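You operate a simulated robot arm through the tools that you are given. There is no shell and no other tool. Be economical: measure what you need, move in short steps, check, and stop when the job is done.

You run a simulated robot arm. Do the job below in one go: nothing can be reset, and whatever is moved stays where it is left.

TASK
Take the gold fitting from the table top and leave it on top of the white wipe box. Put the jar from the table top on the bench in front of the bath. Put one of the ink cartridges from the table top on the tray there. Take the white jug and leave it on the bench in front of the water unit. Put the nozzle labelled "57" from the table top on top of the box there. Take the dye bottle from the table top and put it on the desk left of the printer. Open the spectrometer drawer, put the burner tube that says "95" from the grey block on the front strip of the spectrometer top and shut the drawer again. Switch the water unit switch off. Fetch the wash bottle that says "P3" from the shelf over the drum and stand it on the bench in front of the water unit. Pull the right grey door open. Do these in any order. Set down upright: ink cartridge, white jug, dye bottle, wash bottle.

It is judged by the outcome, as a careful person would: the job done as asked, and still so three seconds after it is handed in. It fails if anything else is knocked over, pushed out of place, dropped, spilled or broken.

THE ROBOT
A 6-joint arm with a two-finger gripper on a trunk, on a base that drives. Base frame: it is fixed to the floor where the robot stands at the start and does not move with it; the origin is under the middle of the robot, x ahead of it, y to its left, z up; the surface under the hand at the start is at about z = 88. Lengths are in cm, angles in rad, forces in N, time in s.
With the tool pointing down near the work surface it reaches from about 38 to 86 cm from the robot's upright axis, wherever it stands. Its first joint turns from -2.897 to 2.897 rad. Places, roughly: bench in front of the bath (37x22 cm) [-88, 186, 88]; bench in front of the water unit (38x25 cm) [20, 188, 88]; box [100, -75, 100]; burner tube [-150, -225, 75]; desk left of the printer (32x22 cm) [-184, -182, 88]; dye bottle [100, -50, 100]; fitting [50, 0, 100]; front strip of the spectrometer top (34x18 cm) [-146, -224, 138]; ink cartridge [75, 25, 100]; jar [100, 25, 100]; nozzle [100, -50, 100]; right grey door [220, 70, 50]; spectrometer drawer [-150, -230, 70]; tray (11x8x3 cm) [60, 10, 90]; wash bottle [50, 225, 125]; water unit switch [40, 210, 130]; white jug [250, -50, 75]; wipe box [75, -25, 100]. Payload 2.45 kg.
Tool frame: the origin (TCP) lies between the finger pads and is the grasp point; the fingertips stand 2 cm ahead of it; z points along the fingers, y is the line along which they close. Largest opening 14 cm; the body of the gripper starts 16.8 cm behind the TCP.
Orientation is told as [roll, pitch, yaw] about the base's x, y, z axes, in that order, counted from this pose: with the fingers straight down and closing along the base's y, the tool's x points along the base's -x, its y along +y and its z along -z.

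THE INTERFACE
- The arm moves only by the tool arm_command. Its argument "plan" is a list of rows, each a list of 3 entries, a list of its own where there are three numbers: the shift along the base's x, y, z in cm, then the turn, a rotation vector about the base's x, y, z in rad, then the finger opening in cm, from 0 to 14. In form: [[[tx, ty, tz], [wx, wy, wz], hand], ...]. A call has 1 to 10 rows; each row shifts and turns the commanded pose from where the row before left it. Each row takes 0.2 s and may step no farther than 5 cm and 0.15 rad from the row before; otherwise, or with a gripper value out of range, the whole call is refused. A pose out of reach is approached as far as the arm can. The call stops where the force on the tool passes 40 N (or 10 N more than at its start, if that is more) or the arm is blocked; 0.2 s more then pass. Each finger travels about 4.5 cm/s and halts on what it meets, pressing with about 36 N; the grip force reading is that of the motor and also rises with nothing between the fingers. The clock runs only during rows and for 0.2 s after the last one: add rows that do not move to give the fingers time. The reply holds the time, the measured pose of the TCP, the force on the tool along the base axes, the opening and the grip force, in the units named above and with some noise, with the torque about the TCP (base axes, N m) and any sound that the robot's microphone picked up.
- Cameras (640 x 400 px; columns grow to the right, rows downward): "scene" is now at [7.28, 10.7, 184.14]; the picture's right is [-0.47, -0.88, 0.00], its down [-0.73, 0.39, -0.56] and it looks along [0.50, -0.27, -0.83] (base axes); focal length 295 px, centre (320, 200). "wrist" rides on the gripper at [7.8, 1.1, -20.9] in the tool frame; the picture's right is [-0.14, 0.99, 0.00], its down [-0.92, -0.13, -0.37] and it looks along [-0.37, -0.05, 0.93] (tool axes); focal length 280 px, centre (320, 200). There is no depth. A picture from a camera that has moved, and an enlarged one, comes with that camera's place and axes in the base frame and with its lens.
- grab_frame(camera): a new picture of that camera. It takes no simulated time.
- raise_lower(by): slides the trunk up (or, below 0, down) by that many cm; the arm and the scene camera ride with it, the base frame stays. It gives what a move gives, with no picture.
- drive_base(legs): drives the robot by 1 to 6 legs, each [ahead, left, turn to the left] in cm, cm and rad, along the robot's own axes; the way and the turn of a leg run together, so that a leg with both is an arc; at most 150 cm and 3.142 rad a leg. The arm and the cameras ride along, it lands a little off, and it stops where it bumps. It gives what a move gives.
- aim_head(pan, tilt): turns the head with the scene camera to pan (to the left, within 2.496 rad either way) and tilt (down, from -0.506 to 1.204), counted from straight ahead of the robot. It gives what a move gives.
- enlarge(camera, box): a new picture of the part [left, top, right, bottom] of that camera's present view, enlarged. It takes no simulated time.
- hand_in(): hands the job in; it is judged then, once.

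Work in short steps. Places have to be worked out from the pictures, the camera data and where the tool is seen: move nearer, look again, correct. Check each grasp and each placing, and mend what went wrong. You have 525 turns and 300 pictures in all, those below and enlarged ones among them. Open the gripper and draw the arm clear of the work before you hand the job in, unless the task says otherwise; then end with one line.

The tools are called after "Call:" by a JSON object that holds its "api" and its "payload". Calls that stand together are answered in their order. arm_command: Moves the arm, as the interface text tells. Its arguments: {"type":"object","properties":{"plan":{"type":"array"}},"required":["plan"]} The other tools are called the same way: raise_lower (by) slides the trunk up or down; drive_base (legs) drives the base; aim_head (pan, tilt) turns the head that bears the scene camera; grab_frame (camera) takes a picture; enlarge (camera, box) takes an enlarged picture of a part of a camera's view; hand_in () hands the job in.

At the start:

```text
time: 0.0
eef_pos: [44.45, -13.24, 115.23]
ee_rot: [0.001, 0.0, 0.0]
force: [-0.8, 0.1, 0.7]
torque: [0.0, 0.01, 0.0]
gripper_width: 13.98
grip_force: 0.1
trunk travel left (down, up): [-10.0, 13.0]
robot x, y, heading: [-0.23, -0.19, -0.006]
head pan, tilt: [-0.49, 0.97]
```

scene: 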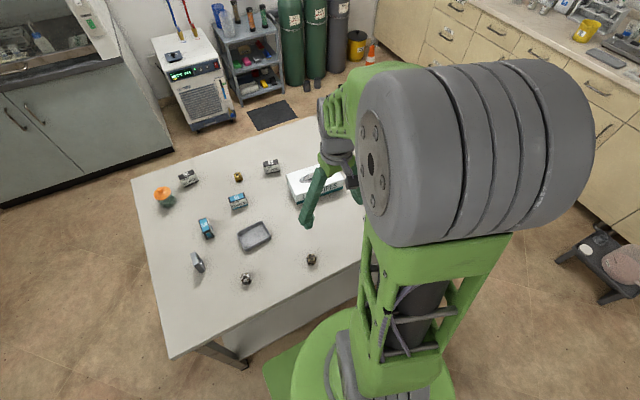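
wrist: 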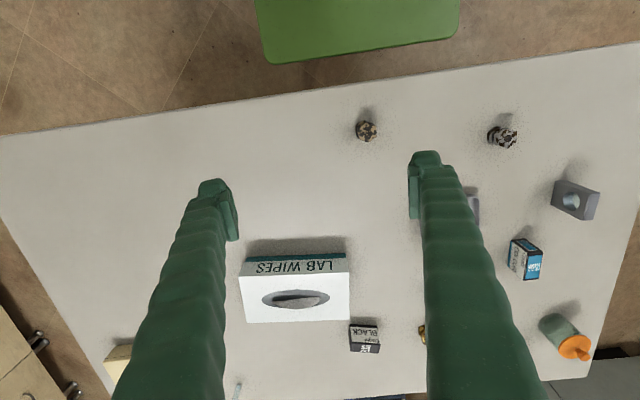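

I begin by looking closer at the table top from the scene camera.

Call:
{"api": "enlarge", "payload": {"camera": "scene", "box": [120, 140, 360, 290]}}

Call:
{"api": "enlarge", "payload": {"camera": "wrist", "box": [320, 100, 640, 300]}}

Call:
{"api": "enlarge", "payload": {"camera": "wrist", "box": [80, 200, 400, 400]}}

```text
2.67 times, centred on (240, 215) of scene
camera zoom: at [7.28, 10.7, 184.14], right [-0.47, -0.88, 0.0], down [-0.73, 0.39, -0.56], along [0.5, -0.27, -0.83], focal length 787 px, centre (533, 160)
```

zoom: 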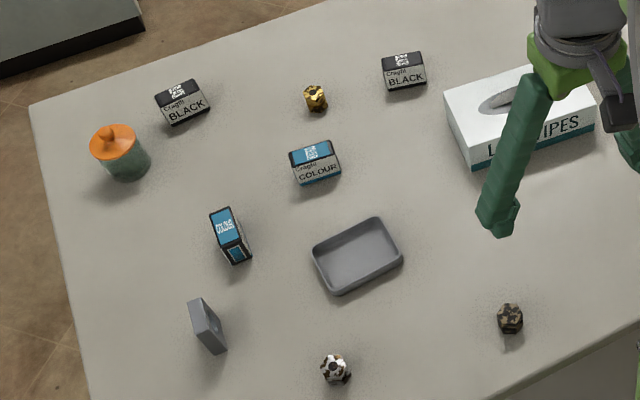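

```text
2.00 times, centred on (480, 200) of wrist
camera zoom: at [36.6, -12.15, 136.2], right [0.14, 0.99, 0.0], down [0.92, -0.13, 0.37], along [0.37, -0.05, -0.93], focal length 561 px, centre (0, 200)
```

zoom: 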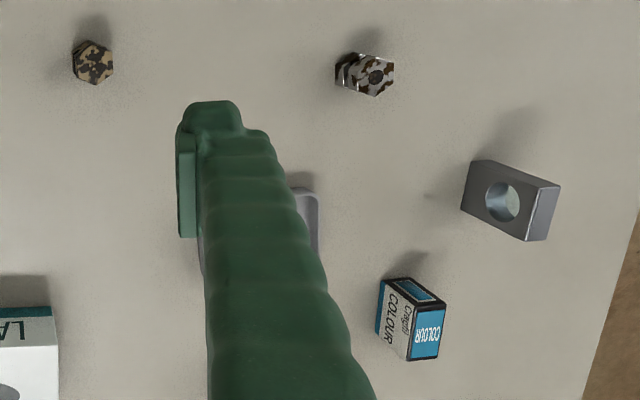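

```text
2.00 times, centred on (240, 300) of wrist
camera zoom: at [36.6, -12.15, 136.2], right [0.14, 0.99, 0.0], down [0.92, -0.13, 0.37], along [0.37, -0.05, -0.93], focal length 561 px, centre (480, 0)
```

zoom: 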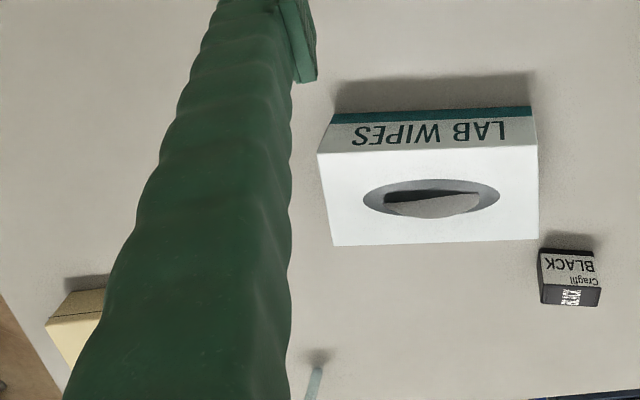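

I shift the hand right to see the box, nozzles and dye bottle from the wrist camera.

Call:
{"api": "arm_command", "payload": {"plan": [[[1, -5, 1], [0, 0, 0], 14], [[1, -5, 1], [0, 0, 0], 14], [[1, -5, 1], [0, 0, 0], 14], [[1, -5, 1], [0, 0, 0], 14], [[1, -5, 0], [0, 0, 0], 14], [[1, -5, 0], [0, 0, 0], 14], [[1, -4, 0], [0, 0, 0], 14]]}}

Call:
{"api": "grab_frame", "payload": {"camera": "wrist"}}

Call:
{"api": "grab_frame", "payload": {"camera": "scene"}}

```text
refused: row 1 steps farther than a row can; nothing moved
```

```text
294 pictures are left
camera wrist: at [36.6, -12.15, 136.2], right [0.14, 0.99, 0.0], down [0.92, -0.13, 0.37], along [0.37, -0.05, -0.93], focal length 280 px, centre (320, 200)
```

wrist: 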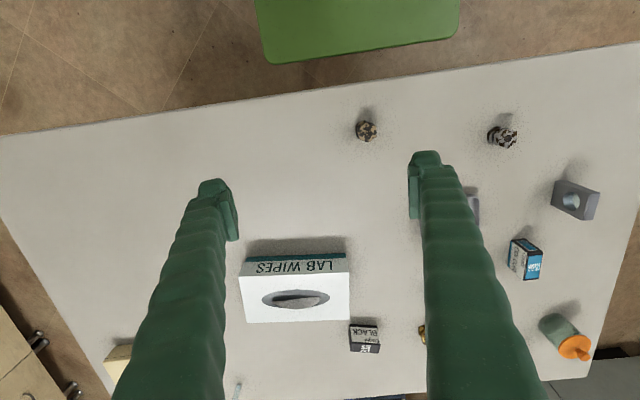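

```text
293 pictures are left
camera scene: at [7.28, 10.7, 184.14], right [-0.47, -0.88, 0.0], down [-0.73, 0.39, -0.56], along [0.5, -0.27, -0.83], focal length 295 px, centre (320, 200)
```

scene: 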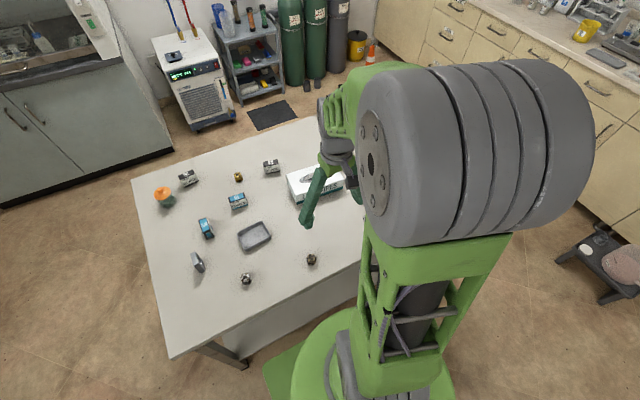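

The step must stay within 5 cm in total, so I repeat with smaller steps.

Call:
{"api": "arm_command", "payload": {"plan": [[[1, -4.7, 1], [0, 0, 0], 14], [[1, -4.7, 1], [0, 0, 0], 14], [[1, -4.7, 1], [0, 0, 0], 14], [[1, -4.7, 1], [0, 0, 0], 14], [[1, -4.7, 0], [0, 0, 0], 14], [[1, -4.7, 0], [0, 0, 0], 14], [[1, -4.7, 0], [0, 0, 0], 14], [[1, -4.7, 0], [0, 0, 0], 14]]}}

```text
time: 1.8
eef_pos: [52.54, -50.96, 119.23]
ee_rot: [0.001, 0.0, 0.0]
force: [-0.4, 0.3, -0.2]
torque: [0.0, 0.0, 0.02]
gripper_width: 13.98
grip_force: 0.0
trunk travel left (down, up): [-10.0, 13.0]
robot x, y, heading: [0.32, 0.32, -0.001]
head pan, tilt: [-0.49, 0.97]
```

Call:
{"api": "grab_frame", "payload": {"camera": "wrist"}}

Call:
{"api": "grab_frame", "payload": {"camera": "scene"}}

```text
292 pictures are left
camera wrist: at [44.65, -49.92, 140.21], right [0.14, 0.99, 0.0], down [0.92, -0.13, 0.37], along [0.36, -0.05, -0.93], focal length 280 px, centre (320, 200)
```

wrist: 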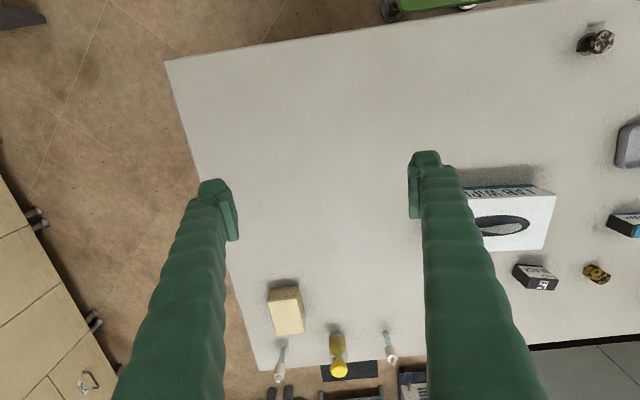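

```text
291 pictures are left
camera scene: at [7.36, 10.56, 184.14], right [-0.47, -0.88, 0.0], down [-0.73, 0.39, -0.56], along [0.5, -0.27, -0.83], focal length 295 px, centre (320, 200)
```

scene: 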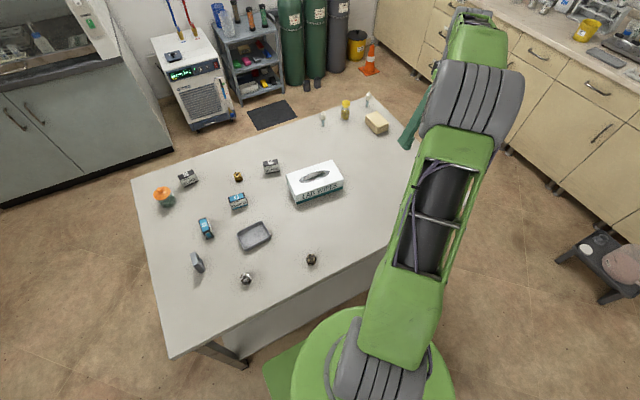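

Now zoom on the right part of the table to read the nozzles, and identify the fittings.

Call:
{"api": "enlarge", "payload": {"camera": "scene", "box": [270, 80, 430, 180]}}

Call:
{"api": "enlarge", "payload": {"camera": "wrist", "box": [240, 260, 440, 385]}}

Call:
{"api": "enlarge", "payload": {"camera": "scene", "box": [140, 0, 380, 150]}}

```text
4.00 times, centred on (350, 130) of scene
camera zoom: at [7.36, 10.56, 184.14], right [-0.47, -0.88, 0.0], down [-0.73, 0.39, -0.56], along [0.5, -0.27, -0.83], focal length 1180 px, centre (200, 480)
```

zoom: 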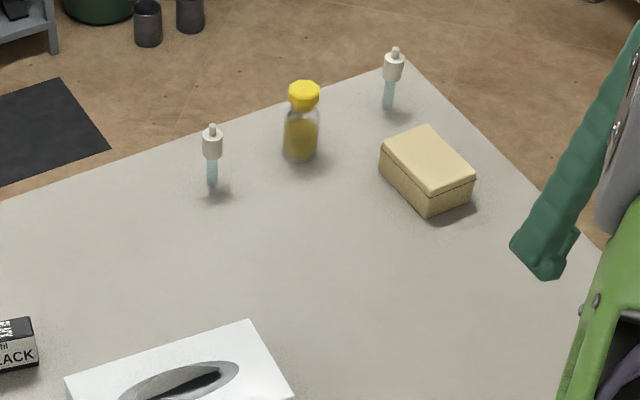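

```text
3.20 times, centred on (340, 322) of wrist
camera zoom: at [44.65, -49.92, 140.21], right [0.14, 0.99, 0.0], down [0.92, -0.13, 0.37], along [0.36, -0.05, -0.93], focal length 897 px, centre (256, -192)
```

zoom: 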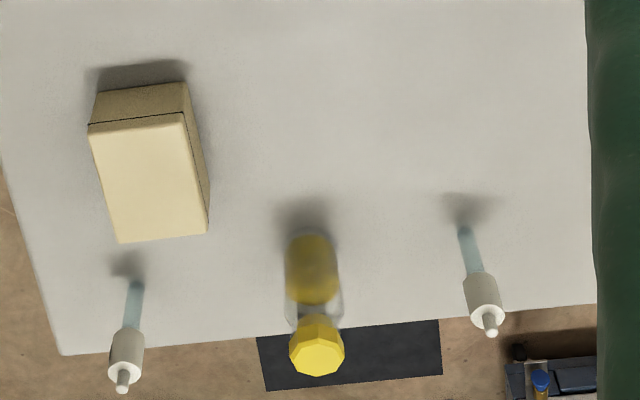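

```text
2.67 times, centred on (260, 75) of scene
camera zoom: at [7.36, 10.56, 184.14], right [-0.47, -0.88, 0.0], down [-0.73, 0.39, -0.56], along [0.5, -0.27, -0.83], focal length 787 px, centre (480, 533)
```

zoom: 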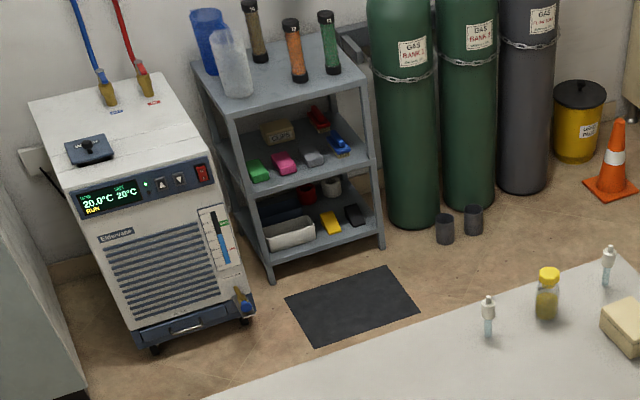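

I survey the room by panning the head. First straight ahead and down.

Call:
{"api": "aim_head", "payload": {"pan": 0.4, "tilt": 1.2}}

Call:
{"api": "grab_frame", "payload": {"camera": "scene"}}

Call:
{"api": "aim_head", "payload": {"pan": 0.6, "tilt": 0.3}}

Call:
{"api": "grab_frame", "payload": {"camera": "scene"}}

Call:
{"api": "aim_head", "payload": {"pan": 1.7, "tilt": 0.3}}

Call:
{"api": "grab_frame", "payload": {"camera": "scene"}}

Call:
{"api": "aim_head", "payload": {"pan": 2.49, "tilt": 0.3}}

Call:
{"api": "grab_frame", "payload": {"camera": "scene"}}

Call:
{"api": "aim_head", "payload": {"pan": -2.3, "tilt": 0.3}}

Call:
{"api": "grab_frame", "payload": {"camera": "scene"}}

Call:
{"api": "aim_head", "payload": {"pan": -1.3, "tilt": 0.3}}

Call:
{"api": "grab_frame", "payload": {"camera": "scene"}}

```text
time: 3.0
eef_pos: [52.42, -50.73, 119.28]
ee_rot: [0.0, 0.001, 0.0]
force: [0.2, 0.2, -0.5]
torque: [0.03, 0.0, -0.02]
gripper_width: 14.0
grip_force: 0.0
trunk travel left (down, up): [-10.0, 13.0]
robot x, y, heading: [-0.09, -0.31, -0.0]
head pan, tilt: [0.4, 1.201]
```

```text
287 pictures are left
camera scene: at [6.13, 16.25, 182.68], right [0.39, -0.92, 0.0], down [-0.86, -0.36, -0.36], along [0.33, 0.14, -0.93], focal length 295 px, centre (320, 200)
```

scene: 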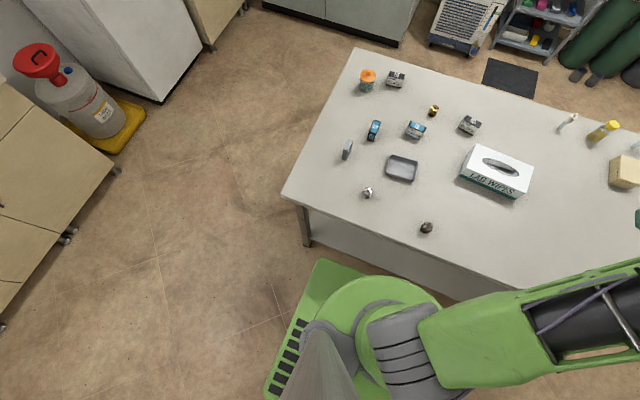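

```text
time: 4.2
eef_pos: [52.38, -50.79, 119.33]
ee_rot: [-0.001, 0.001, -0.002]
force: [0.4, 0.0, -0.5]
torque: [0.0, 0.0, 0.02]
gripper_width: 14.0
grip_force: 0.1
trunk travel left (down, up): [-10.0, 13.0]
robot x, y, heading: [-0.1, 0.14, 0.002]
head pan, tilt: [0.6, 0.3]
```

```text
286 pictures are left
camera scene: at [8.69, 19.34, 189.88], right [0.56, -0.83, 0.0], down [-0.24, -0.17, -0.96], along [0.79, 0.54, -0.3], focal length 295 px, centre (320, 200)
```

scene: 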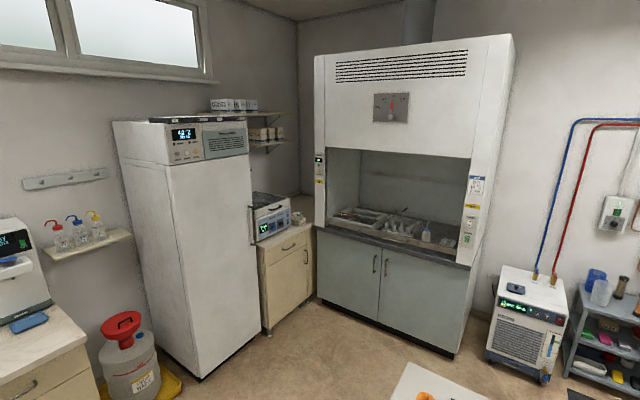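

```text
time: 5.5
eef_pos: [52.42, -50.84, 119.28]
ee_rot: [0.0, -0.001, 0.001]
force: [0.8, 0.3, -0.8]
torque: [-0.02, 0.0, -0.01]
gripper_width: 14.02
grip_force: 0.1
trunk travel left (down, up): [-10.0, 13.0]
robot x, y, heading: [-0.02, -0.1, 0.003]
head pan, tilt: [1.7, 0.3]
```

```text
285 pictures are left
camera scene: at [-0.22, 23.33, 189.89], right [0.99, 0.13, 0.0], down [0.04, -0.29, -0.96], along [-0.12, 0.95, -0.3], focal length 295 px, centre (320, 200)
```

scene: 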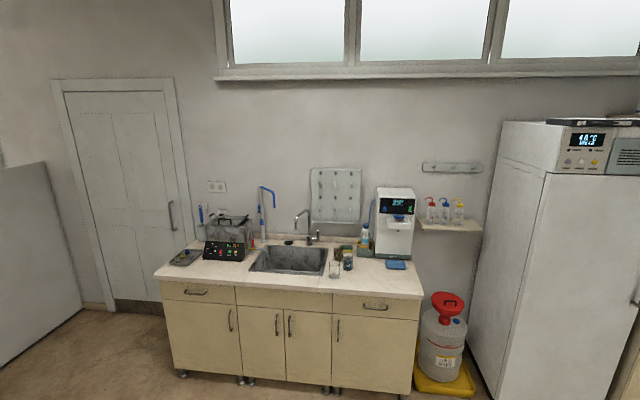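

```text
time: 6.7
eef_pos: [52.44, -50.8, 119.35]
ee_rot: [0.001, 0.0, 0.0]
force: [0.0, 0.4, -0.1]
torque: [0.0, 0.03, 0.01]
gripper_width: 13.99
grip_force: 0.1
trunk travel left (down, up): [-10.0, 13.0]
robot x, y, heading: [-0.23, -0.11, -0.003]
head pan, tilt: [2.491, 0.3]
```

```text
284 pictures are left
camera scene: at [-6.44, 19.73, 189.89], right [0.61, 0.8, 0.0], down [0.24, -0.18, -0.96], along [-0.76, 0.58, -0.3], focal length 295 px, centre (320, 200)
```

scene: 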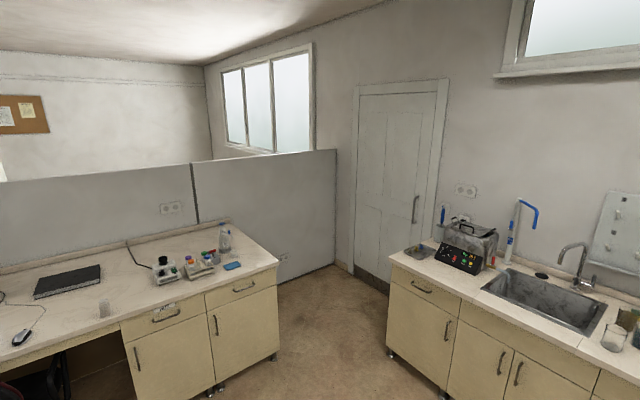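

```text
time: 10.4
eef_pos: [52.46, -50.75, 119.38]
ee_rot: [0.0, 0.0, 0.002]
force: [1.2, -0.4, -0.2]
torque: [0.02, 0.0, -0.01]
gripper_width: 14.02
grip_force: 0.1
trunk travel left (down, up): [-10.0, 13.0]
robot x, y, heading: [0.04, -0.21, 0.0]
head pan, tilt: [-2.3, 0.3]
```

```text
283 pictures are left
camera scene: at [-5.24, 7.11, 189.89], right [-0.75, 0.67, 0.0], down [0.2, 0.22, -0.96], along [-0.64, -0.71, -0.3], focal length 295 px, centre (320, 200)
```

scene: 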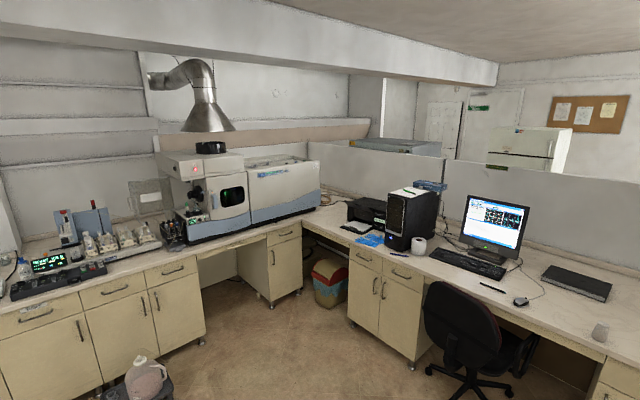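

```text
time: 11.7
eef_pos: [52.31, -50.76, 119.39]
ee_rot: [0.0, -0.001, 0.0]
force: [-0.6, -0.5, -0.4]
torque: [0.0, -0.03, 0.01]
gripper_width: 13.98
grip_force: 0.1
trunk travel left (down, up): [-10.0, 13.0]
robot x, y, heading: [-0.07, 0.06, -0.004]
head pan, tilt: [-1.3, 0.3]
```

```text
282 pictures are left
camera scene: at [3.47, 5.07, 189.89], right [-0.96, -0.27, 0.0], down [-0.08, 0.28, -0.96], along [0.25, -0.92, -0.3], focal length 295 px, centre (320, 200)
```

scene: 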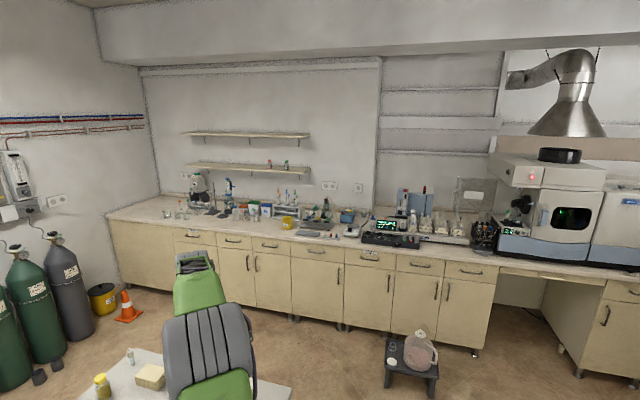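

The survey shows everything. The near table edge is at x≈36, base front at ≈29. I creep ahead 4 cm to reach the fitting, and look at the table with the head again.

Call:
{"api": "drive_base", "payload": {"legs": [[4, 0, 0]]}}

Call:
{"api": "aim_head", "payload": {"pan": 0.2, "tilt": 0.9}}

Call:
{"api": "grab_frame", "payload": {"camera": "scene"}}

```text
time: 12.6
eef_pos: [56.63, -50.7, 119.21]
ee_rot: [0.0, 0.002, 0.003]
force: [0.4, -0.6, 0.2]
torque: [0.01, 0.1, 0.03]
gripper_width: 13.98
grip_force: 0.2
trunk travel left (down, up): [-10.0, 13.0]
robot x, y, heading: [3.92, -0.1, 0.001]
head pan, tilt: [-1.3, 0.3]
```

```text
time: 14.2
eef_pos: [56.51, -50.71, 119.35]
ee_rot: [0.001, 0.0, 0.0]
force: [-0.1, -0.1, 0.9]
torque: [-0.01, -0.01, 0.0]
gripper_width: 13.97
grip_force: 0.1
trunk travel left (down, up): [-10.0, 13.0]
robot x, y, heading: [4.38, -0.28, -0.002]
head pan, tilt: [0.201, 0.901]
```

```text
281 pictures are left
camera scene: at [12.41, 15.58, 184.66], right [0.2, -0.98, 0.0], down [-0.77, -0.16, -0.62], along [0.61, 0.12, -0.78], focal length 295 px, centre (320, 200)
```

scene: 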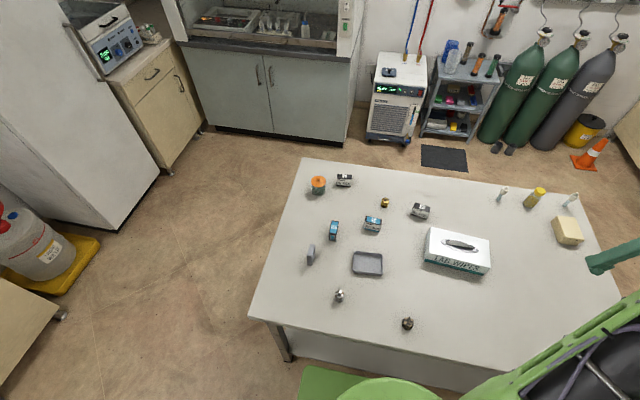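

Now I move the hand over the left part of the table for a closer wrist view of the cartridge, gold fitting and tray.

Call:
{"api": "arm_command", "payload": {"plan": [[[0, 4.9, 0], [0, 0, 0], 14], [[0, 4.9, 0], [0, 0, 0], 14], [[0, 4.9, 0], [0, 0, 0], 14], [[0, 4.9, 0], [0, 0, 0], 14], [[0, 4.9, 0], [0, 0, 0], 14], [[0, 4.9, 0], [0, 0, 0], 14], [[0, 4.9, 0], [0, 0, 0], 14], [[0, 4.9, 0], [0, 0, 0], 14], [[0, 4.9, 0], [0, 0, 0], 14], [[0, 4.9, 0], [0, 0, 0], 14]]}}

Call:
{"api": "arm_command", "payload": {"plan": [[[3, 3, 0], [0, 0, 0], 14], [[3, 3, 0], [0, 0, 0], 14], [[3, 3, 0], [0, 0, 0], 14]]}}

Call:
{"api": "grab_frame", "payload": {"camera": "wrist"}}

```text
time: 16.4
eef_pos: [56.42, -1.34, 119.32]
ee_rot: [0.0, -0.001, 0.003]
force: [-0.4, 0.3, 0.2]
torque: [0.0, 0.03, 0.02]
gripper_width: 13.97
grip_force: 0.1
trunk travel left (down, up): [-10.0, 13.0]
robot x, y, heading: [4.19, 0.17, 0.005]
head pan, tilt: [0.201, 0.901]
```

```text
time: 17.2
eef_pos: [65.25, 7.52, 119.23]
ee_rot: [0.0, 0.003, 0.001]
force: [-0.4, 1.1, -0.2]
torque: [-0.04, 0.03, 0.0]
gripper_width: 14.01
grip_force: 0.0
trunk travel left (down, up): [-10.0, 13.0]
robot x, y, heading: [4.23, 0.24, 0.004]
head pan, tilt: [0.201, 0.901]
```

```text
280 pictures are left
camera wrist: at [57.44, 8.51, 140.13], right [0.14, 0.99, 0.0], down [0.92, -0.13, 0.37], along [0.36, -0.05, -0.93], focal length 280 px, centre (320, 200)
```

wrist: 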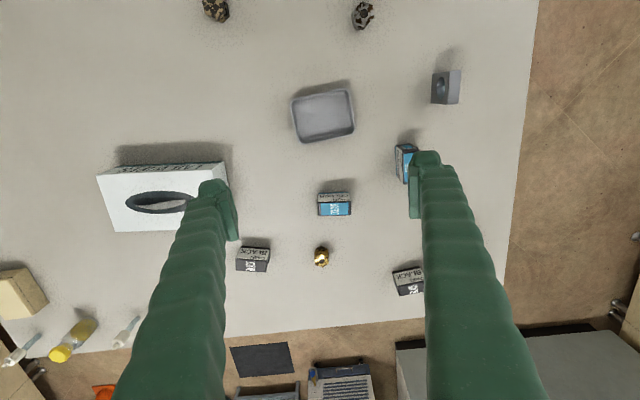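

Call:
{"api": "enlarge", "payload": {"camera": "wrist", "box": [230, 80, 430, 280]}}

```text
2.00 times, centred on (330, 180) of wrist
camera zoom: at [57.44, 8.51, 140.13], right [0.14, 0.99, 0.0], down [0.92, -0.13, 0.37], along [0.36, -0.05, -0.93], focal length 561 px, centre (300, 240)
```

zoom: 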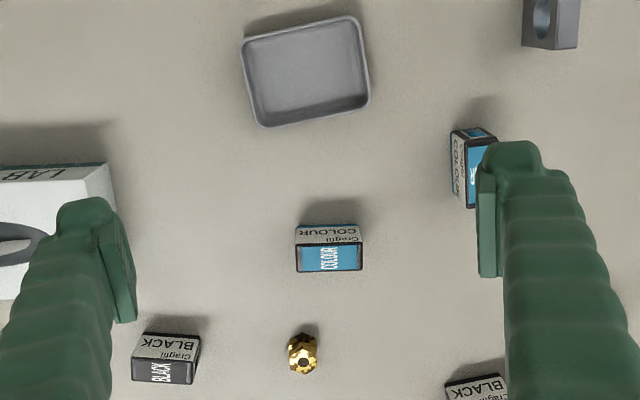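

Cartridge A (colour) is at about (77.8, 8.5), 5.8 cm along y, 2.6 along x, 5 tall. I move above it with the fingers at 10 cm and turned by -0.09 rad.

Call:
{"api": "arm_command", "payload": {"plan": [[[3.2, 0.25, -3], [0, 0, -0.045], 10], [[3.1, 0.25, -3], [0, 0, -0.045], 10], [[3.1, 0.25, -3], [0, 0, 0], 10], [[3.1, 0.25, -3], [0, 0, 0], 10], [[0, 0, -2.5], [0, 0, 0], 10], [[0, 0, 0], [0, 0, 0], 10]]}}

Call:
{"api": "grab_frame", "payload": {"camera": "wrist"}}

```text
time: 18.6
eef_pos: [77.68, 8.6, 104.75]
ee_rot: [-0.001, 0.0, -0.088]
force: [-0.3, -0.2, 0.7]
torque: [0.03, -0.01, 0.02]
gripper_width: 10.0
grip_force: 0.1
trunk travel left (down, up): [-10.0, 13.0]
robot x, y, heading: [4.06, 0.02, 0.005]
head pan, tilt: [0.201, 0.901]
```

```text
278 pictures are left
camera wrist: at [69.93, 10.33, 125.61], right [0.22, 0.97, 0.0], down [0.91, -0.21, 0.37], along [0.36, -0.08, -0.93], focal length 280 px, centre (320, 200)
```

wrist: 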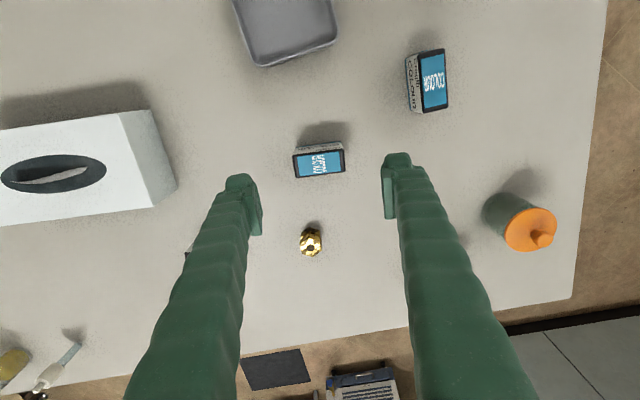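

It checks out at (77.6, 8.5). I descend and close.

Call:
{"api": "arm_command", "payload": {"plan": [[[0, 0, -4], [0, 0, 0], 10], [[0, 0, -4], [0, 0, 0], 10], [[0, 0, -4], [0, 0, 0], 10], [[0, 0, -0.3], [0, 0, 0], 5.5], [[0, 0, 0], [0, 0, 0], 5], [[0, 0, 0], [0, 0, 0], 5], [[0, 0, 0], [0, 0, 0], 5]]}}

```text
time: 20.2
eef_pos: [78.19, 8.26, 92.59]
ee_rot: [0.0, -0.002, -0.089]
force: [0.4, 0.1, -0.3]
torque: [-0.02, -0.01, -0.01]
gripper_width: 6.04
grip_force: 36.4
trunk travel left (down, up): [-10.0, 13.0]
robot x, y, heading: [4.48, 0.25, 0.003]
head pan, tilt: [0.201, 0.901]
```

Gripped at 6.0 cm. Lift, carry to above the tray (61.5, 8.6).

Call:
{"api": "arm_command", "payload": {"plan": [[[0, 0, 4.5], [0, 0, 0], 5], [[0, 0, 3.5], [0, 0, 0], 5], [[-4.2, 0.1, 0], [0, 0, 0.07], 5], [[-4.2, 0.1, 0], [0, 0, 0.06], 5], [[-4.2, 0, 0], [0, 0, 0], 5], [[-4, 0, 0], [0, 0, 0], 5], [[0, 0, 0], [0, 0, 0], 5]]}}

Call:
{"api": "grab_frame", "payload": {"camera": "wrist"}}

Call:
{"api": "grab_frame", "payload": {"camera": "scene"}}

```text
time: 21.8
eef_pos: [61.24, 8.21, 100.65]
ee_rot: [0.0, -0.001, 0.044]
force: [-1.1, -0.2, -0.2]
torque: [0.03, 0.06, 0.0]
gripper_width: 5.01
grip_force: 0.0
trunk travel left (down, up): [-10.0, 13.0]
robot x, y, heading: [4.01, -0.03, -0.0]
head pan, tilt: [0.201, 0.901]
```

```text
277 pictures are left
camera wrist: at [53.43, 9.01, 121.62], right [0.1, 1.0, 0.0], down [0.93, -0.09, 0.37], along [0.37, -0.04, -0.93], focal length 280 px, centre (320, 200)
```

wrist: 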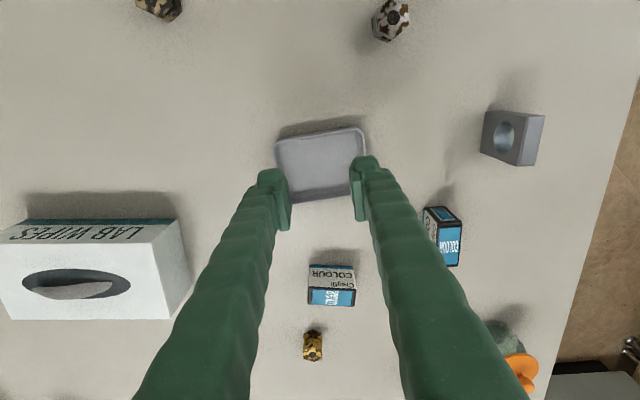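

```text
276 pictures are left
camera scene: at [12.45, 15.59, 184.65], right [0.2, -0.98, 0.0], down [-0.77, -0.16, -0.62], along [0.61, 0.12, -0.78], focal length 295 px, centre (320, 200)
```

scene: 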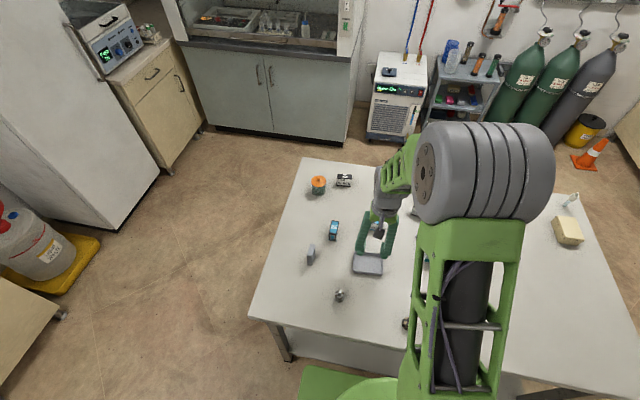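

The cartridge slipped off and stands still at its place (about 78.2, 8.2). I'll regrip it across its thin side: turn the hand 90° while moving back above it.

Call:
{"api": "arm_command", "payload": {"plan": [[[1.7, 0, 1], [0, 0, 0.144], 8], [[1.7, 0, 1], [0, 0, 0.144], 8], [[1.7, 0, 1], [0, 0, 0.144], 8], [[1.7, 0, 1], [0, 0, 0.144], 8], [[1.7, 0, 0], [0, 0, 0.144], 8], [[1.7, 0, 0], [0, 0, 0.144], 8], [[1.7, 0, 0], [0, 0, 0.144], 8], [[1.7, 0, 0], [0, 0, 0.144], 8], [[1.7, 0, 0], [0, 0, 0.144], 8], [[1.5, 0, 0], [0, 0, 0.144], 8]]}}

Call:
{"api": "grab_frame", "payload": {"camera": "wrist"}}

```text
time: 24.0
eef_pos: [78.21, 8.46, 104.39]
ee_rot: [0.001, 0.0, 1.484]
force: [0.2, 0.5, -1.0]
torque: [-0.01, -0.01, -0.01]
gripper_width: 7.97
grip_force: 0.1
trunk travel left (down, up): [-10.0, 13.0]
robot x, y, heading: [4.14, -0.06, -0.001]
head pan, tilt: [0.201, 0.901]
```

```text
275 pictures are left
camera wrist: at [76.43, 0.74, 125.39], right [-0.97, 0.22, 0.0], down [0.21, 0.91, 0.37], along [0.08, 0.36, -0.93], focal length 280 px, centre (320, 200)
```

wrist: 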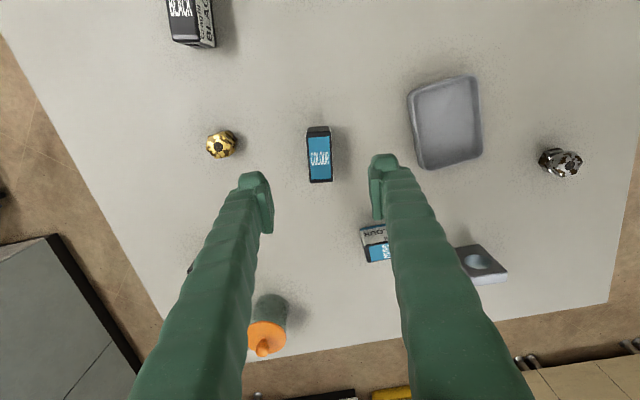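

Centred at (78.2, 8.3). Descend to z=91 and close fully, then lift slowly.

Call:
{"api": "arm_command", "payload": {"plan": [[[0, -0.1, -4.5], [0, 0, 0], 8], [[0, 0, -4.5], [0, 0, 0], 8], [[0, 0, -4.3], [0, 0, 0], 8], [[0, 0, 0], [0, 0, 0], 0], [[0, 0, 0], [0, 0, 0], 0], [[0, 0, 0], [0, 0, 0], 0], [[0, 0, 0], [0, 0, 0], 0], [[0, 0, 0], [0, 0, 0], 0]]}}

Call:
{"api": "arm_command", "payload": {"plan": [[[0, 0, 0.8], [0, 0, 0], 0], [[0, 0, 1.5], [0, 0, 0], 0], [[0, 0, 2], [0, 0, 0], 0], [[0, 0, 2], [0, 0, 0], 0], [[0, 0, 1.7], [0, 0, 0], 0]]}}

```text
time: 25.8
eef_pos: [78.22, 8.44, 91.11]
ee_rot: [0.001, 0.0, 1.481]
force: [0.2, -0.9, -0.2]
torque: [0.01, -0.01, -0.01]
gripper_width: 2.84
grip_force: 35.7
trunk travel left (down, up): [-10.0, 13.0]
robot x, y, heading: [4.4, 0.12, 0.004]
head pan, tilt: [0.201, 0.901]
```

```text
time: 27.0
eef_pos: [78.35, 8.38, 99.22]
ee_rot: [0.001, 0.001, 1.481]
force: [-0.3, -0.3, -1.1]
torque: [-0.02, -0.03, 0.02]
gripper_width: 2.84
grip_force: 35.6
trunk travel left (down, up): [-10.0, 13.0]
robot x, y, heading: [4.18, 0.09, 0.001]
head pan, tilt: [0.201, 0.901]
```

Held. Carry to over the tray.

Call:
{"api": "arm_command", "payload": {"plan": [[[-3.4, 0, 0], [0, 0, 0.045], 0], [[-3.4, 0, 0], [0, 0, 0.045], 0], [[-3.4, 0.1, 0], [0, 0, 0.045], 0], [[-3.4, 0.1, 0], [0, 0, 0], 0], [[-3.2, 0, 0], [0, 0, 0], 0], [[0, 0, 0], [0, 0, 0], 0]]}}

Call:
{"api": "grab_frame", "payload": {"camera": "wrist"}}

```text
time: 28.4
eef_pos: [61.52, 8.46, 99.04]
ee_rot: [0.001, -0.001, 1.616]
force: [1.0, 0.2, -1.2]
torque: [0.02, -0.01, -0.01]
gripper_width: 2.84
grip_force: 36.1
trunk travel left (down, up): [-10.0, 13.0]
robot x, y, heading: [3.92, 0.38, -0.003]
head pan, tilt: [0.201, 0.901]
```

```text
274 pictures are left
camera wrist: at [60.67, 0.63, 120.01], right [-1.0, 0.09, 0.0], down [0.09, 0.93, 0.37], along [0.03, 0.37, -0.93], focal length 280 px, centre (320, 200)
```

wrist: 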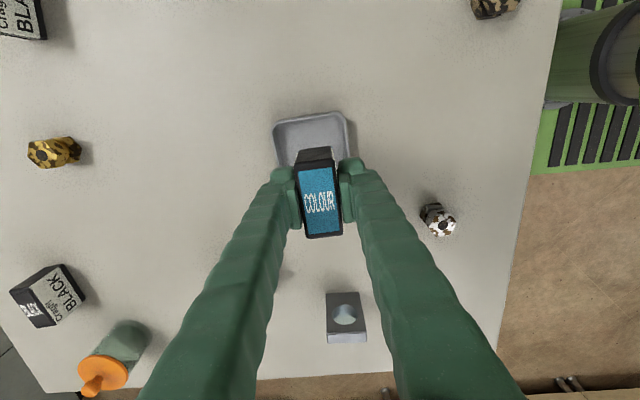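

The tray centre is under the hand. Lower slowly into it.

Call:
{"api": "arm_command", "payload": {"plan": [[[0, 0, -2.5], [0, 0, 0], 0], [[0, 0, -2.5], [0, 0, 0], 0], [[0, 0, -1.5], [0, 0, 0], 0], [[0, 0, -0.5], [0, 0, 0], 0], [[0, 0, 0], [0, 0, 0], 0]]}}

```text
time: 29.6
eef_pos: [61.52, 8.71, 92.28]
ee_rot: [0.0, 0.0, 1.619]
force: [0.5, -0.1, -1.1]
torque: [0.03, 0.07, 0.05]
gripper_width: 2.86
grip_force: 36.0
trunk travel left (down, up): [-10.0, 13.0]
robot x, y, heading: [3.96, 0.08, 0.007]
head pan, tilt: [0.201, 0.901]
```

Call:
{"api": "arm_command", "payload": {"plan": [[[0, 0, -0.3], [0, 0, 0], 0], [[0, 0, -0.2], [0, 0, 0], 0], [[0, 0, -0.2], [0, 0, 0], 0]]}}

```text
time: 30.4
eef_pos: [61.45, 8.61, 91.8]
ee_rot: [-0.002, 0.001, 1.617]
force: [-4.4, -0.2, 37.0]
torque: [-0.07, 1.24, -0.01]
gripper_width: 2.84
grip_force: 36.4
trunk travel left (down, up): [-10.0, 13.0]
robot x, y, heading: [4.3, 0.05, 0.002]
head pan, tilt: [0.201, 0.901]
```

It touched down. Relieve a bit, open narrowly, then rise.

Call:
{"api": "arm_command", "payload": {"plan": [[[0, 0, 0.3], [0, 0, 0], 0], [[0, 0, 0], [0, 0, 0], 3.7], [[0, 0, 0], [0, 0, 0], 3.7], [[0, 0, 1], [0, 0, 0], 3.7], [[0, 0, 2], [0, 0, 0], 3.7], [[0, 0, 4], [0, 0, 0], 5], [[0, 0, 4], [0, 0, 0], 7], [[0, 0, 4], [0, 0, 0], 8]]}}

Call:
{"api": "grab_frame", "payload": {"camera": "wrist"}}

```text
time: 32.2
eef_pos: [61.23, 8.41, 106.78]
ee_rot: [0.001, 0.0, 1.616]
force: [-0.3, 0.4, 0.2]
torque: [0.01, -0.04, 0.02]
gripper_width: 7.99
grip_force: 0.0
trunk travel left (down, up): [-10.0, 13.0]
robot x, y, heading: [4.21, -0.13, 0.0]
head pan, tilt: [0.201, 0.901]
```

```text
273 pictures are left
camera wrist: at [60.52, 0.5, 127.59], right [-1.0, 0.09, 0.0], down [0.09, 0.93, 0.37], along [0.03, 0.37, -0.93], focal length 280 px, centre (320, 200)
```

wrist: 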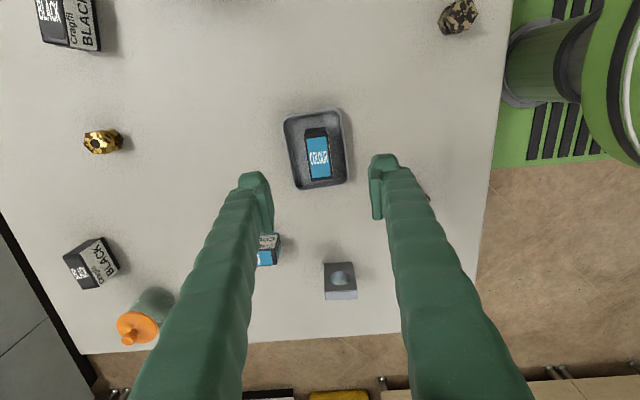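

Cartridge stands in the tray. Next the gold fitting near (90, 4.3): move above it.

Call:
{"api": "arm_command", "payload": {"plan": [[[4.7, -0.6, 0], [0, 0, 0], 8], [[4.7, -0.6, 0], [0, 0, 0], 8], [[4.7, -0.7, 0], [0, 0, 0], 8], [[4.7, -0.7, 0], [0, 0, 0], 8], [[4.7, -0.8, -2], [0, 0, 0], 8], [[4.7, -0.7, -2], [0, 0, 0], 8], [[0, 0, -2], [0, 0, 0], 8]]}}

Call:
{"api": "grab_frame", "payload": {"camera": "wrist"}}

```text
refused: row 5 steps farther than a row can; nothing moved
```

```text
272 pictures are left
camera wrist: at [60.52, 0.5, 127.59], right [-1.0, 0.09, 0.0], down [0.09, 0.93, 0.37], along [0.03, 0.37, -0.93], focal length 280 px, centre (320, 200)
```

wrist: 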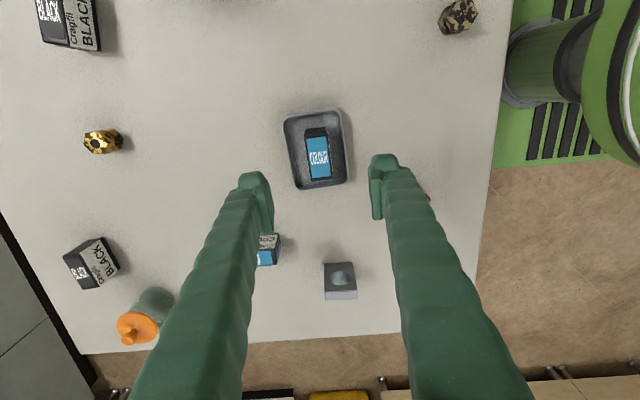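

The last plan had too-long rows; redo within limits.

Call:
{"api": "arm_command", "payload": {"plan": [[[4.7, -0.6, 0], [0, 0, 0], 8], [[4.7, -0.6, 0], [0, 0, 0], 8], [[4.7, -0.7, 0], [0, 0, 0], 8], [[4.7, -0.7, 0], [0, 0, 0], 8], [[4.5, -0.8, -1], [0, 0, 0], 8], [[4.5, -0.7, -1], [0, 0, 0], 8], [[0.6, 0, -2], [0, 0, 0], 8]]}}

Call:
{"api": "grab_frame", "payload": {"camera": "wrist"}}

```text
time: 33.8
eef_pos: [89.75, 4.29, 102.97]
ee_rot: [0.001, -0.001, 1.616]
force: [0.4, -0.5, -0.3]
torque: [0.0, -0.01, 0.01]
gripper_width: 7.97
grip_force: 0.0
trunk travel left (down, up): [-10.0, 13.0]
robot x, y, heading: [4.41, -0.1, 0.004]
head pan, tilt: [0.201, 0.901]
```

```text
271 pictures are left
camera wrist: at [89.04, -3.53, 123.86], right [-1.0, 0.09, 0.0], down [0.09, 0.93, 0.37], along [0.03, 0.37, -0.93], focal length 280 px, centre (320, 200)
```

wrist: 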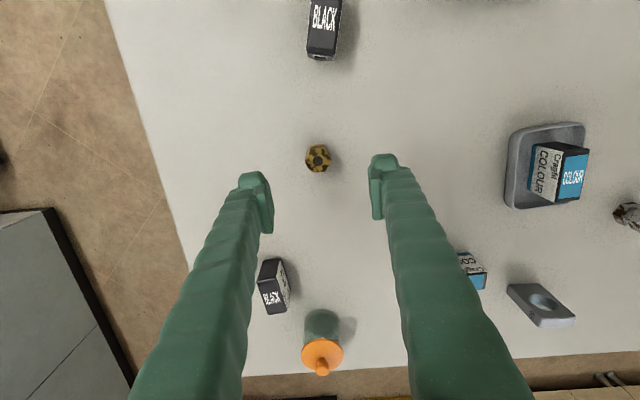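

Aligned. Descend to z≈90.4 and close.

Call:
{"api": "arm_command", "payload": {"plan": [[[0, 0, -4.3], [0, 0, 0], 8], [[0, 0, -4.3], [0, 0, 0], 8], [[0, 0, -3.9], [0, 0, 0], 8], [[0, 0, 0], [0, 0, 0], 0], [[0, 0, 0], [0, 0, 0], 0], [[0, 0, 0], [0, 0, 0], 0], [[0, 0, 0], [0, 0, 0], 0]]}}

Call:
{"api": "arm_command", "payload": {"plan": [[[0, 0, 0.8], [0, 0, 0], 0], [[0, 0, 1.5], [0, 0, 0], 0], [[0, 0, 2.5], [0, 0, 0], 0], [[0, 0, 3], [0, 0, 0], 0], [[0, 0, 3], [0, 0, 0], 0], [[0, 0, 3], [0, 0, 0], 0], [[0, 0, 3], [0, 0, 0], 0], [[0, 0, 0], [0, 0, 0], 0]]}}

Call:
{"api": "grab_frame", "payload": {"camera": "wrist"}}

```text
time: 35.4
eef_pos: [89.5, 4.73, 90.34]
ee_rot: [-0.001, 0.0, 1.615]
force: [0.0, -0.6, 1.2]
torque: [0.01, 0.0, 0.0]
gripper_width: 2.71
grip_force: 27.8
trunk travel left (down, up): [-10.0, 13.0]
robot x, y, heading: [3.77, -0.35, -0.001]
head pan, tilt: [0.201, 0.901]
```

```text
time: 37.2
eef_pos: [90.11, 4.54, 106.79]
ee_rot: [0.001, 0.001, 1.616]
force: [0.3, 0.3, -1.0]
torque: [0.0, 0.04, 0.0]
gripper_width: 2.65
grip_force: 35.7
trunk travel left (down, up): [-10.0, 13.0]
robot x, y, heading: [4.18, -0.06, 0.002]
head pan, tilt: [0.201, 0.901]
```

```text
270 pictures are left
camera wrist: at [89.36, -3.29, 127.73], right [-1.0, 0.09, 0.0], down [0.09, 0.93, 0.37], along [0.03, 0.37, -0.93], focal length 280 px, centre (320, 200)
```

wrist: 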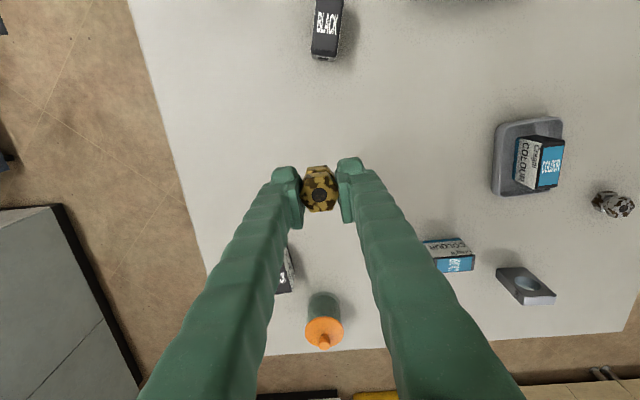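

Gold fitting held. The wipe box top (z≈96) spans roughly x 65–77, y −31…−12 with an oval slot in the middle. I go above its far-left corner and look.

Call:
{"api": "arm_command", "payload": {"plan": [[[-3.2, -3.7, 0], [0, 0, 0], 0], [[-3.2, -3.7, 0], [0, 0, 0], 0], [[-3.2, -3.8, 0], [0, 0, 0], 0], [[-3.1, -3.8, 0], [0, 0, 0], 0], [[-3.1, -3.8, 0], [0, 0, 0], 0], [[0, 0, 0], [0, 0, 0], 0]]}}

Call:
{"api": "grab_frame", "payload": {"camera": "wrist"}}

Call:
{"api": "grab_frame", "payload": {"camera": "scene"}}

```text
time: 38.6
eef_pos: [74.02, -14.66, 107.13]
ee_rot: [0.0, 0.001, 1.618]
force: [0.2, -0.8, -1.2]
torque: [0.01, 0.0, -0.02]
gripper_width: 2.65
grip_force: 36.2
trunk travel left (down, up): [-10.0, 13.0]
robot x, y, heading: [3.75, 0.35, -0.0]
head pan, tilt: [0.201, 0.901]
```

```text
269 pictures are left
camera wrist: at [73.32, -22.51, 128.08], right [-1.0, 0.09, 0.0], down [0.09, 0.93, 0.37], along [0.03, 0.37, -0.93], focal length 280 px, centre (320, 200)
```

wrist: 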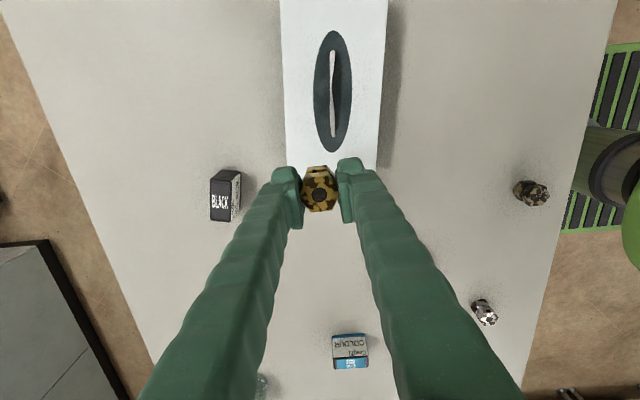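

```text
268 pictures are left
camera scene: at [12.43, 15.61, 184.65], right [0.2, -0.98, 0.0], down [-0.77, -0.16, -0.62], along [0.61, 0.12, -0.78], focal length 295 px, centre (320, 200)
```

scene: 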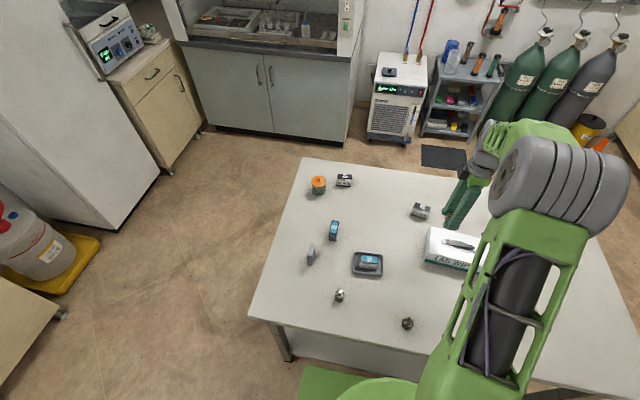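

Call:
{"api": "enlarge", "payload": {"camera": "wrist", "box": [260, 100, 400, 240]}}

```text
2.86 times, centred on (330, 170) of wrist
camera zoom: at [73.32, -22.51, 128.08], right [-1.0, 0.09, 0.0], down [0.09, 0.93, 0.37], along [0.03, 0.37, -0.93], focal length 801 px, centre (291, 286)
```

zoom: 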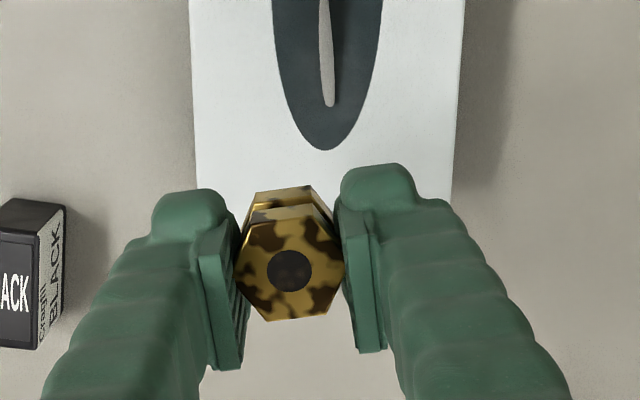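

The far edge is at x≈78, slot tip at (72.6, −15.7). I shift 1.4 cm in x and 0.4 in y, then lower gently until contact.

Call:
{"api": "arm_command", "payload": {"plan": [[[1.4, 0.4, -2], [0, 0, 0], 0], [[0, 0, -3], [0, 0, 0], 0], [[0, 0, -2], [0, 0, 0], 0], [[0, 0, -0.7], [0, 0, 0], 0], [[0, 0, -0.3], [0, 0, 0], 0], [[0, 0, -0.3], [0, 0, 0], 0], [[0, 0, -0.3], [0, 0, 0], 0]]}}

```text
time: 40.2
eef_pos: [75.42, -13.85, 98.58]
ee_rot: [-0.001, 0.0, 1.618]
force: [0.6, 0.3, -1.2]
torque: [0.02, -0.02, 0.01]
gripper_width: 2.64
grip_force: 35.8
trunk travel left (down, up): [-10.0, 13.0]
robot x, y, heading: [4.03, 0.11, 0.003]
head pan, tilt: [0.201, 0.901]
```

Call:
{"api": "arm_command", "payload": {"plan": [[[0, 0, -0.25], [0, 0, 0], 0], [[0, 0, -0.25], [0, 0, 0], 0], [[0, 0, -0.25], [0, 0, 0], 0], [[0, 0, -0.25], [0, 0, 0], 0]]}}

```text
time: 41.2
eef_pos: [75.47, -13.93, 97.58]
ee_rot: [0.001, 0.001, 1.615]
force: [0.4, -0.6, -0.8]
torque: [-0.02, 0.01, 0.0]
gripper_width: 2.65
grip_force: 36.4
trunk travel left (down, up): [-10.0, 13.0]
robot x, y, heading: [4.14, 0.1, 0.002]
head pan, tilt: [0.201, 0.901]
```

Call:
{"api": "arm_command", "payload": {"plan": [[[0, 0, -0.25], [0, 0, 0], 0], [[0, 0, -0.25], [0, 0, 0], 0], [[0, 0, -0.25], [0, 0, 0], 0], [[0, 0, -0.25], [0, 0, 0], 0]]}}

Call:
{"api": "enlarge", "payload": {"camera": "wrist", "box": [240, 80, 400, 240]}}

Call:
{"api": "enlarge", "payload": {"camera": "scene", "box": [380, 150, 540, 290]}}

```text
time: 42.2
eef_pos: [75.51, -13.88, 96.74]
ee_rot: [-0.004, 0.002, 1.616]
force: [0.2, 1.9, 12.5]
torque: [0.04, 0.02, -0.05]
gripper_width: 2.65
grip_force: 36.1
trunk travel left (down, up): [-10.0, 13.0]
robot x, y, heading: [4.15, 0.12, 0.0]
head pan, tilt: [0.201, 0.901]
```

```text
2.50 times, centred on (320, 160) of wrist
camera zoom: at [74.65, -21.73, 117.68], right [-1.0, 0.09, 0.0], down [0.08, 0.93, 0.37], along [0.04, 0.37, -0.93], focal length 701 px, centre (320, 300)
```

zoom: 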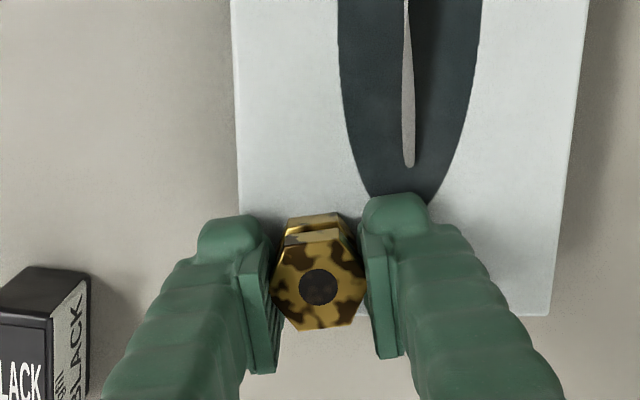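

```text
2.86 times, centred on (460, 220) of scene
camera zoom: at [12.29, 15.64, 184.68], right [0.2, -0.98, 0.0], down [-0.77, -0.16, -0.62], along [0.61, 0.12, -0.78], focal length 843 px, centre (-80, 143)
```

zoom: 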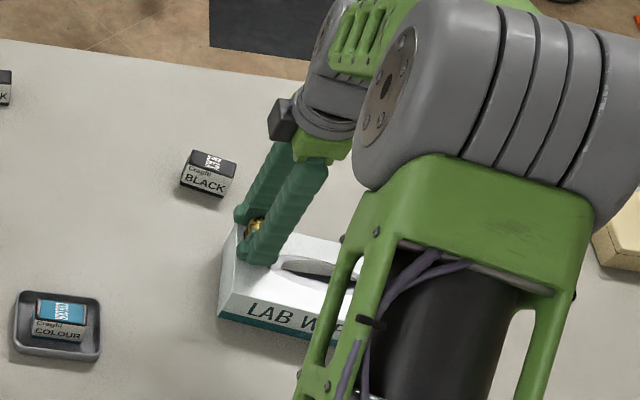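

Contact at z 96.7. I lift a touch, shift 0.4 cm inward, set down and release.

Call:
{"api": "arm_command", "payload": {"plan": [[[0, 0, 0.5], [0, 0, 0], 0], [[0, -0.4, 0], [0, 0, 0], 0], [[0, 0, -0.3], [0, 0, 0], 0], [[0, 0, -0.15], [0, 0, 0], 0], [[0, 0, 0], [0, 0, 0], 4.5], [[0, 0, 0], [0, 0, 0], 4.5], [[0, 0, 1], [0, 0, 0], 4.5], [[0, 0, 3], [0, 0, 0], 5], [[0, 0, 4], [0, 0, 0], 7], [[0, 0, 4], [0, 0, 0], 8]]}}

Call:
{"api": "enlarge", "payload": {"camera": "wrist", "box": [240, 80, 400, 240]}}

```text
time: 44.4
eef_pos: [75.88, -14.34, 108.77]
ee_rot: [0.0, 0.0, 1.616]
force: [-0.9, -0.2, 0.1]
torque: [0.04, -0.03, 0.02]
gripper_width: 7.97
grip_force: 0.1
trunk travel left (down, up): [-10.0, 13.0]
robot x, y, heading: [3.92, -0.74, 0.006]
head pan, tilt: [0.201, 0.901]
```

```text
2.50 times, centred on (320, 160) of wrist
camera zoom: at [75.01, -22.29, 129.69], right [-1.0, 0.09, 0.0], down [0.09, 0.93, 0.37], along [0.03, 0.37, -0.93], focal length 701 px, centre (320, 300)
```

zoom: 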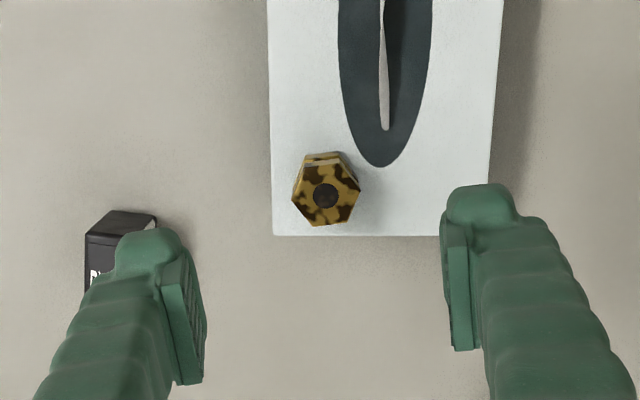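

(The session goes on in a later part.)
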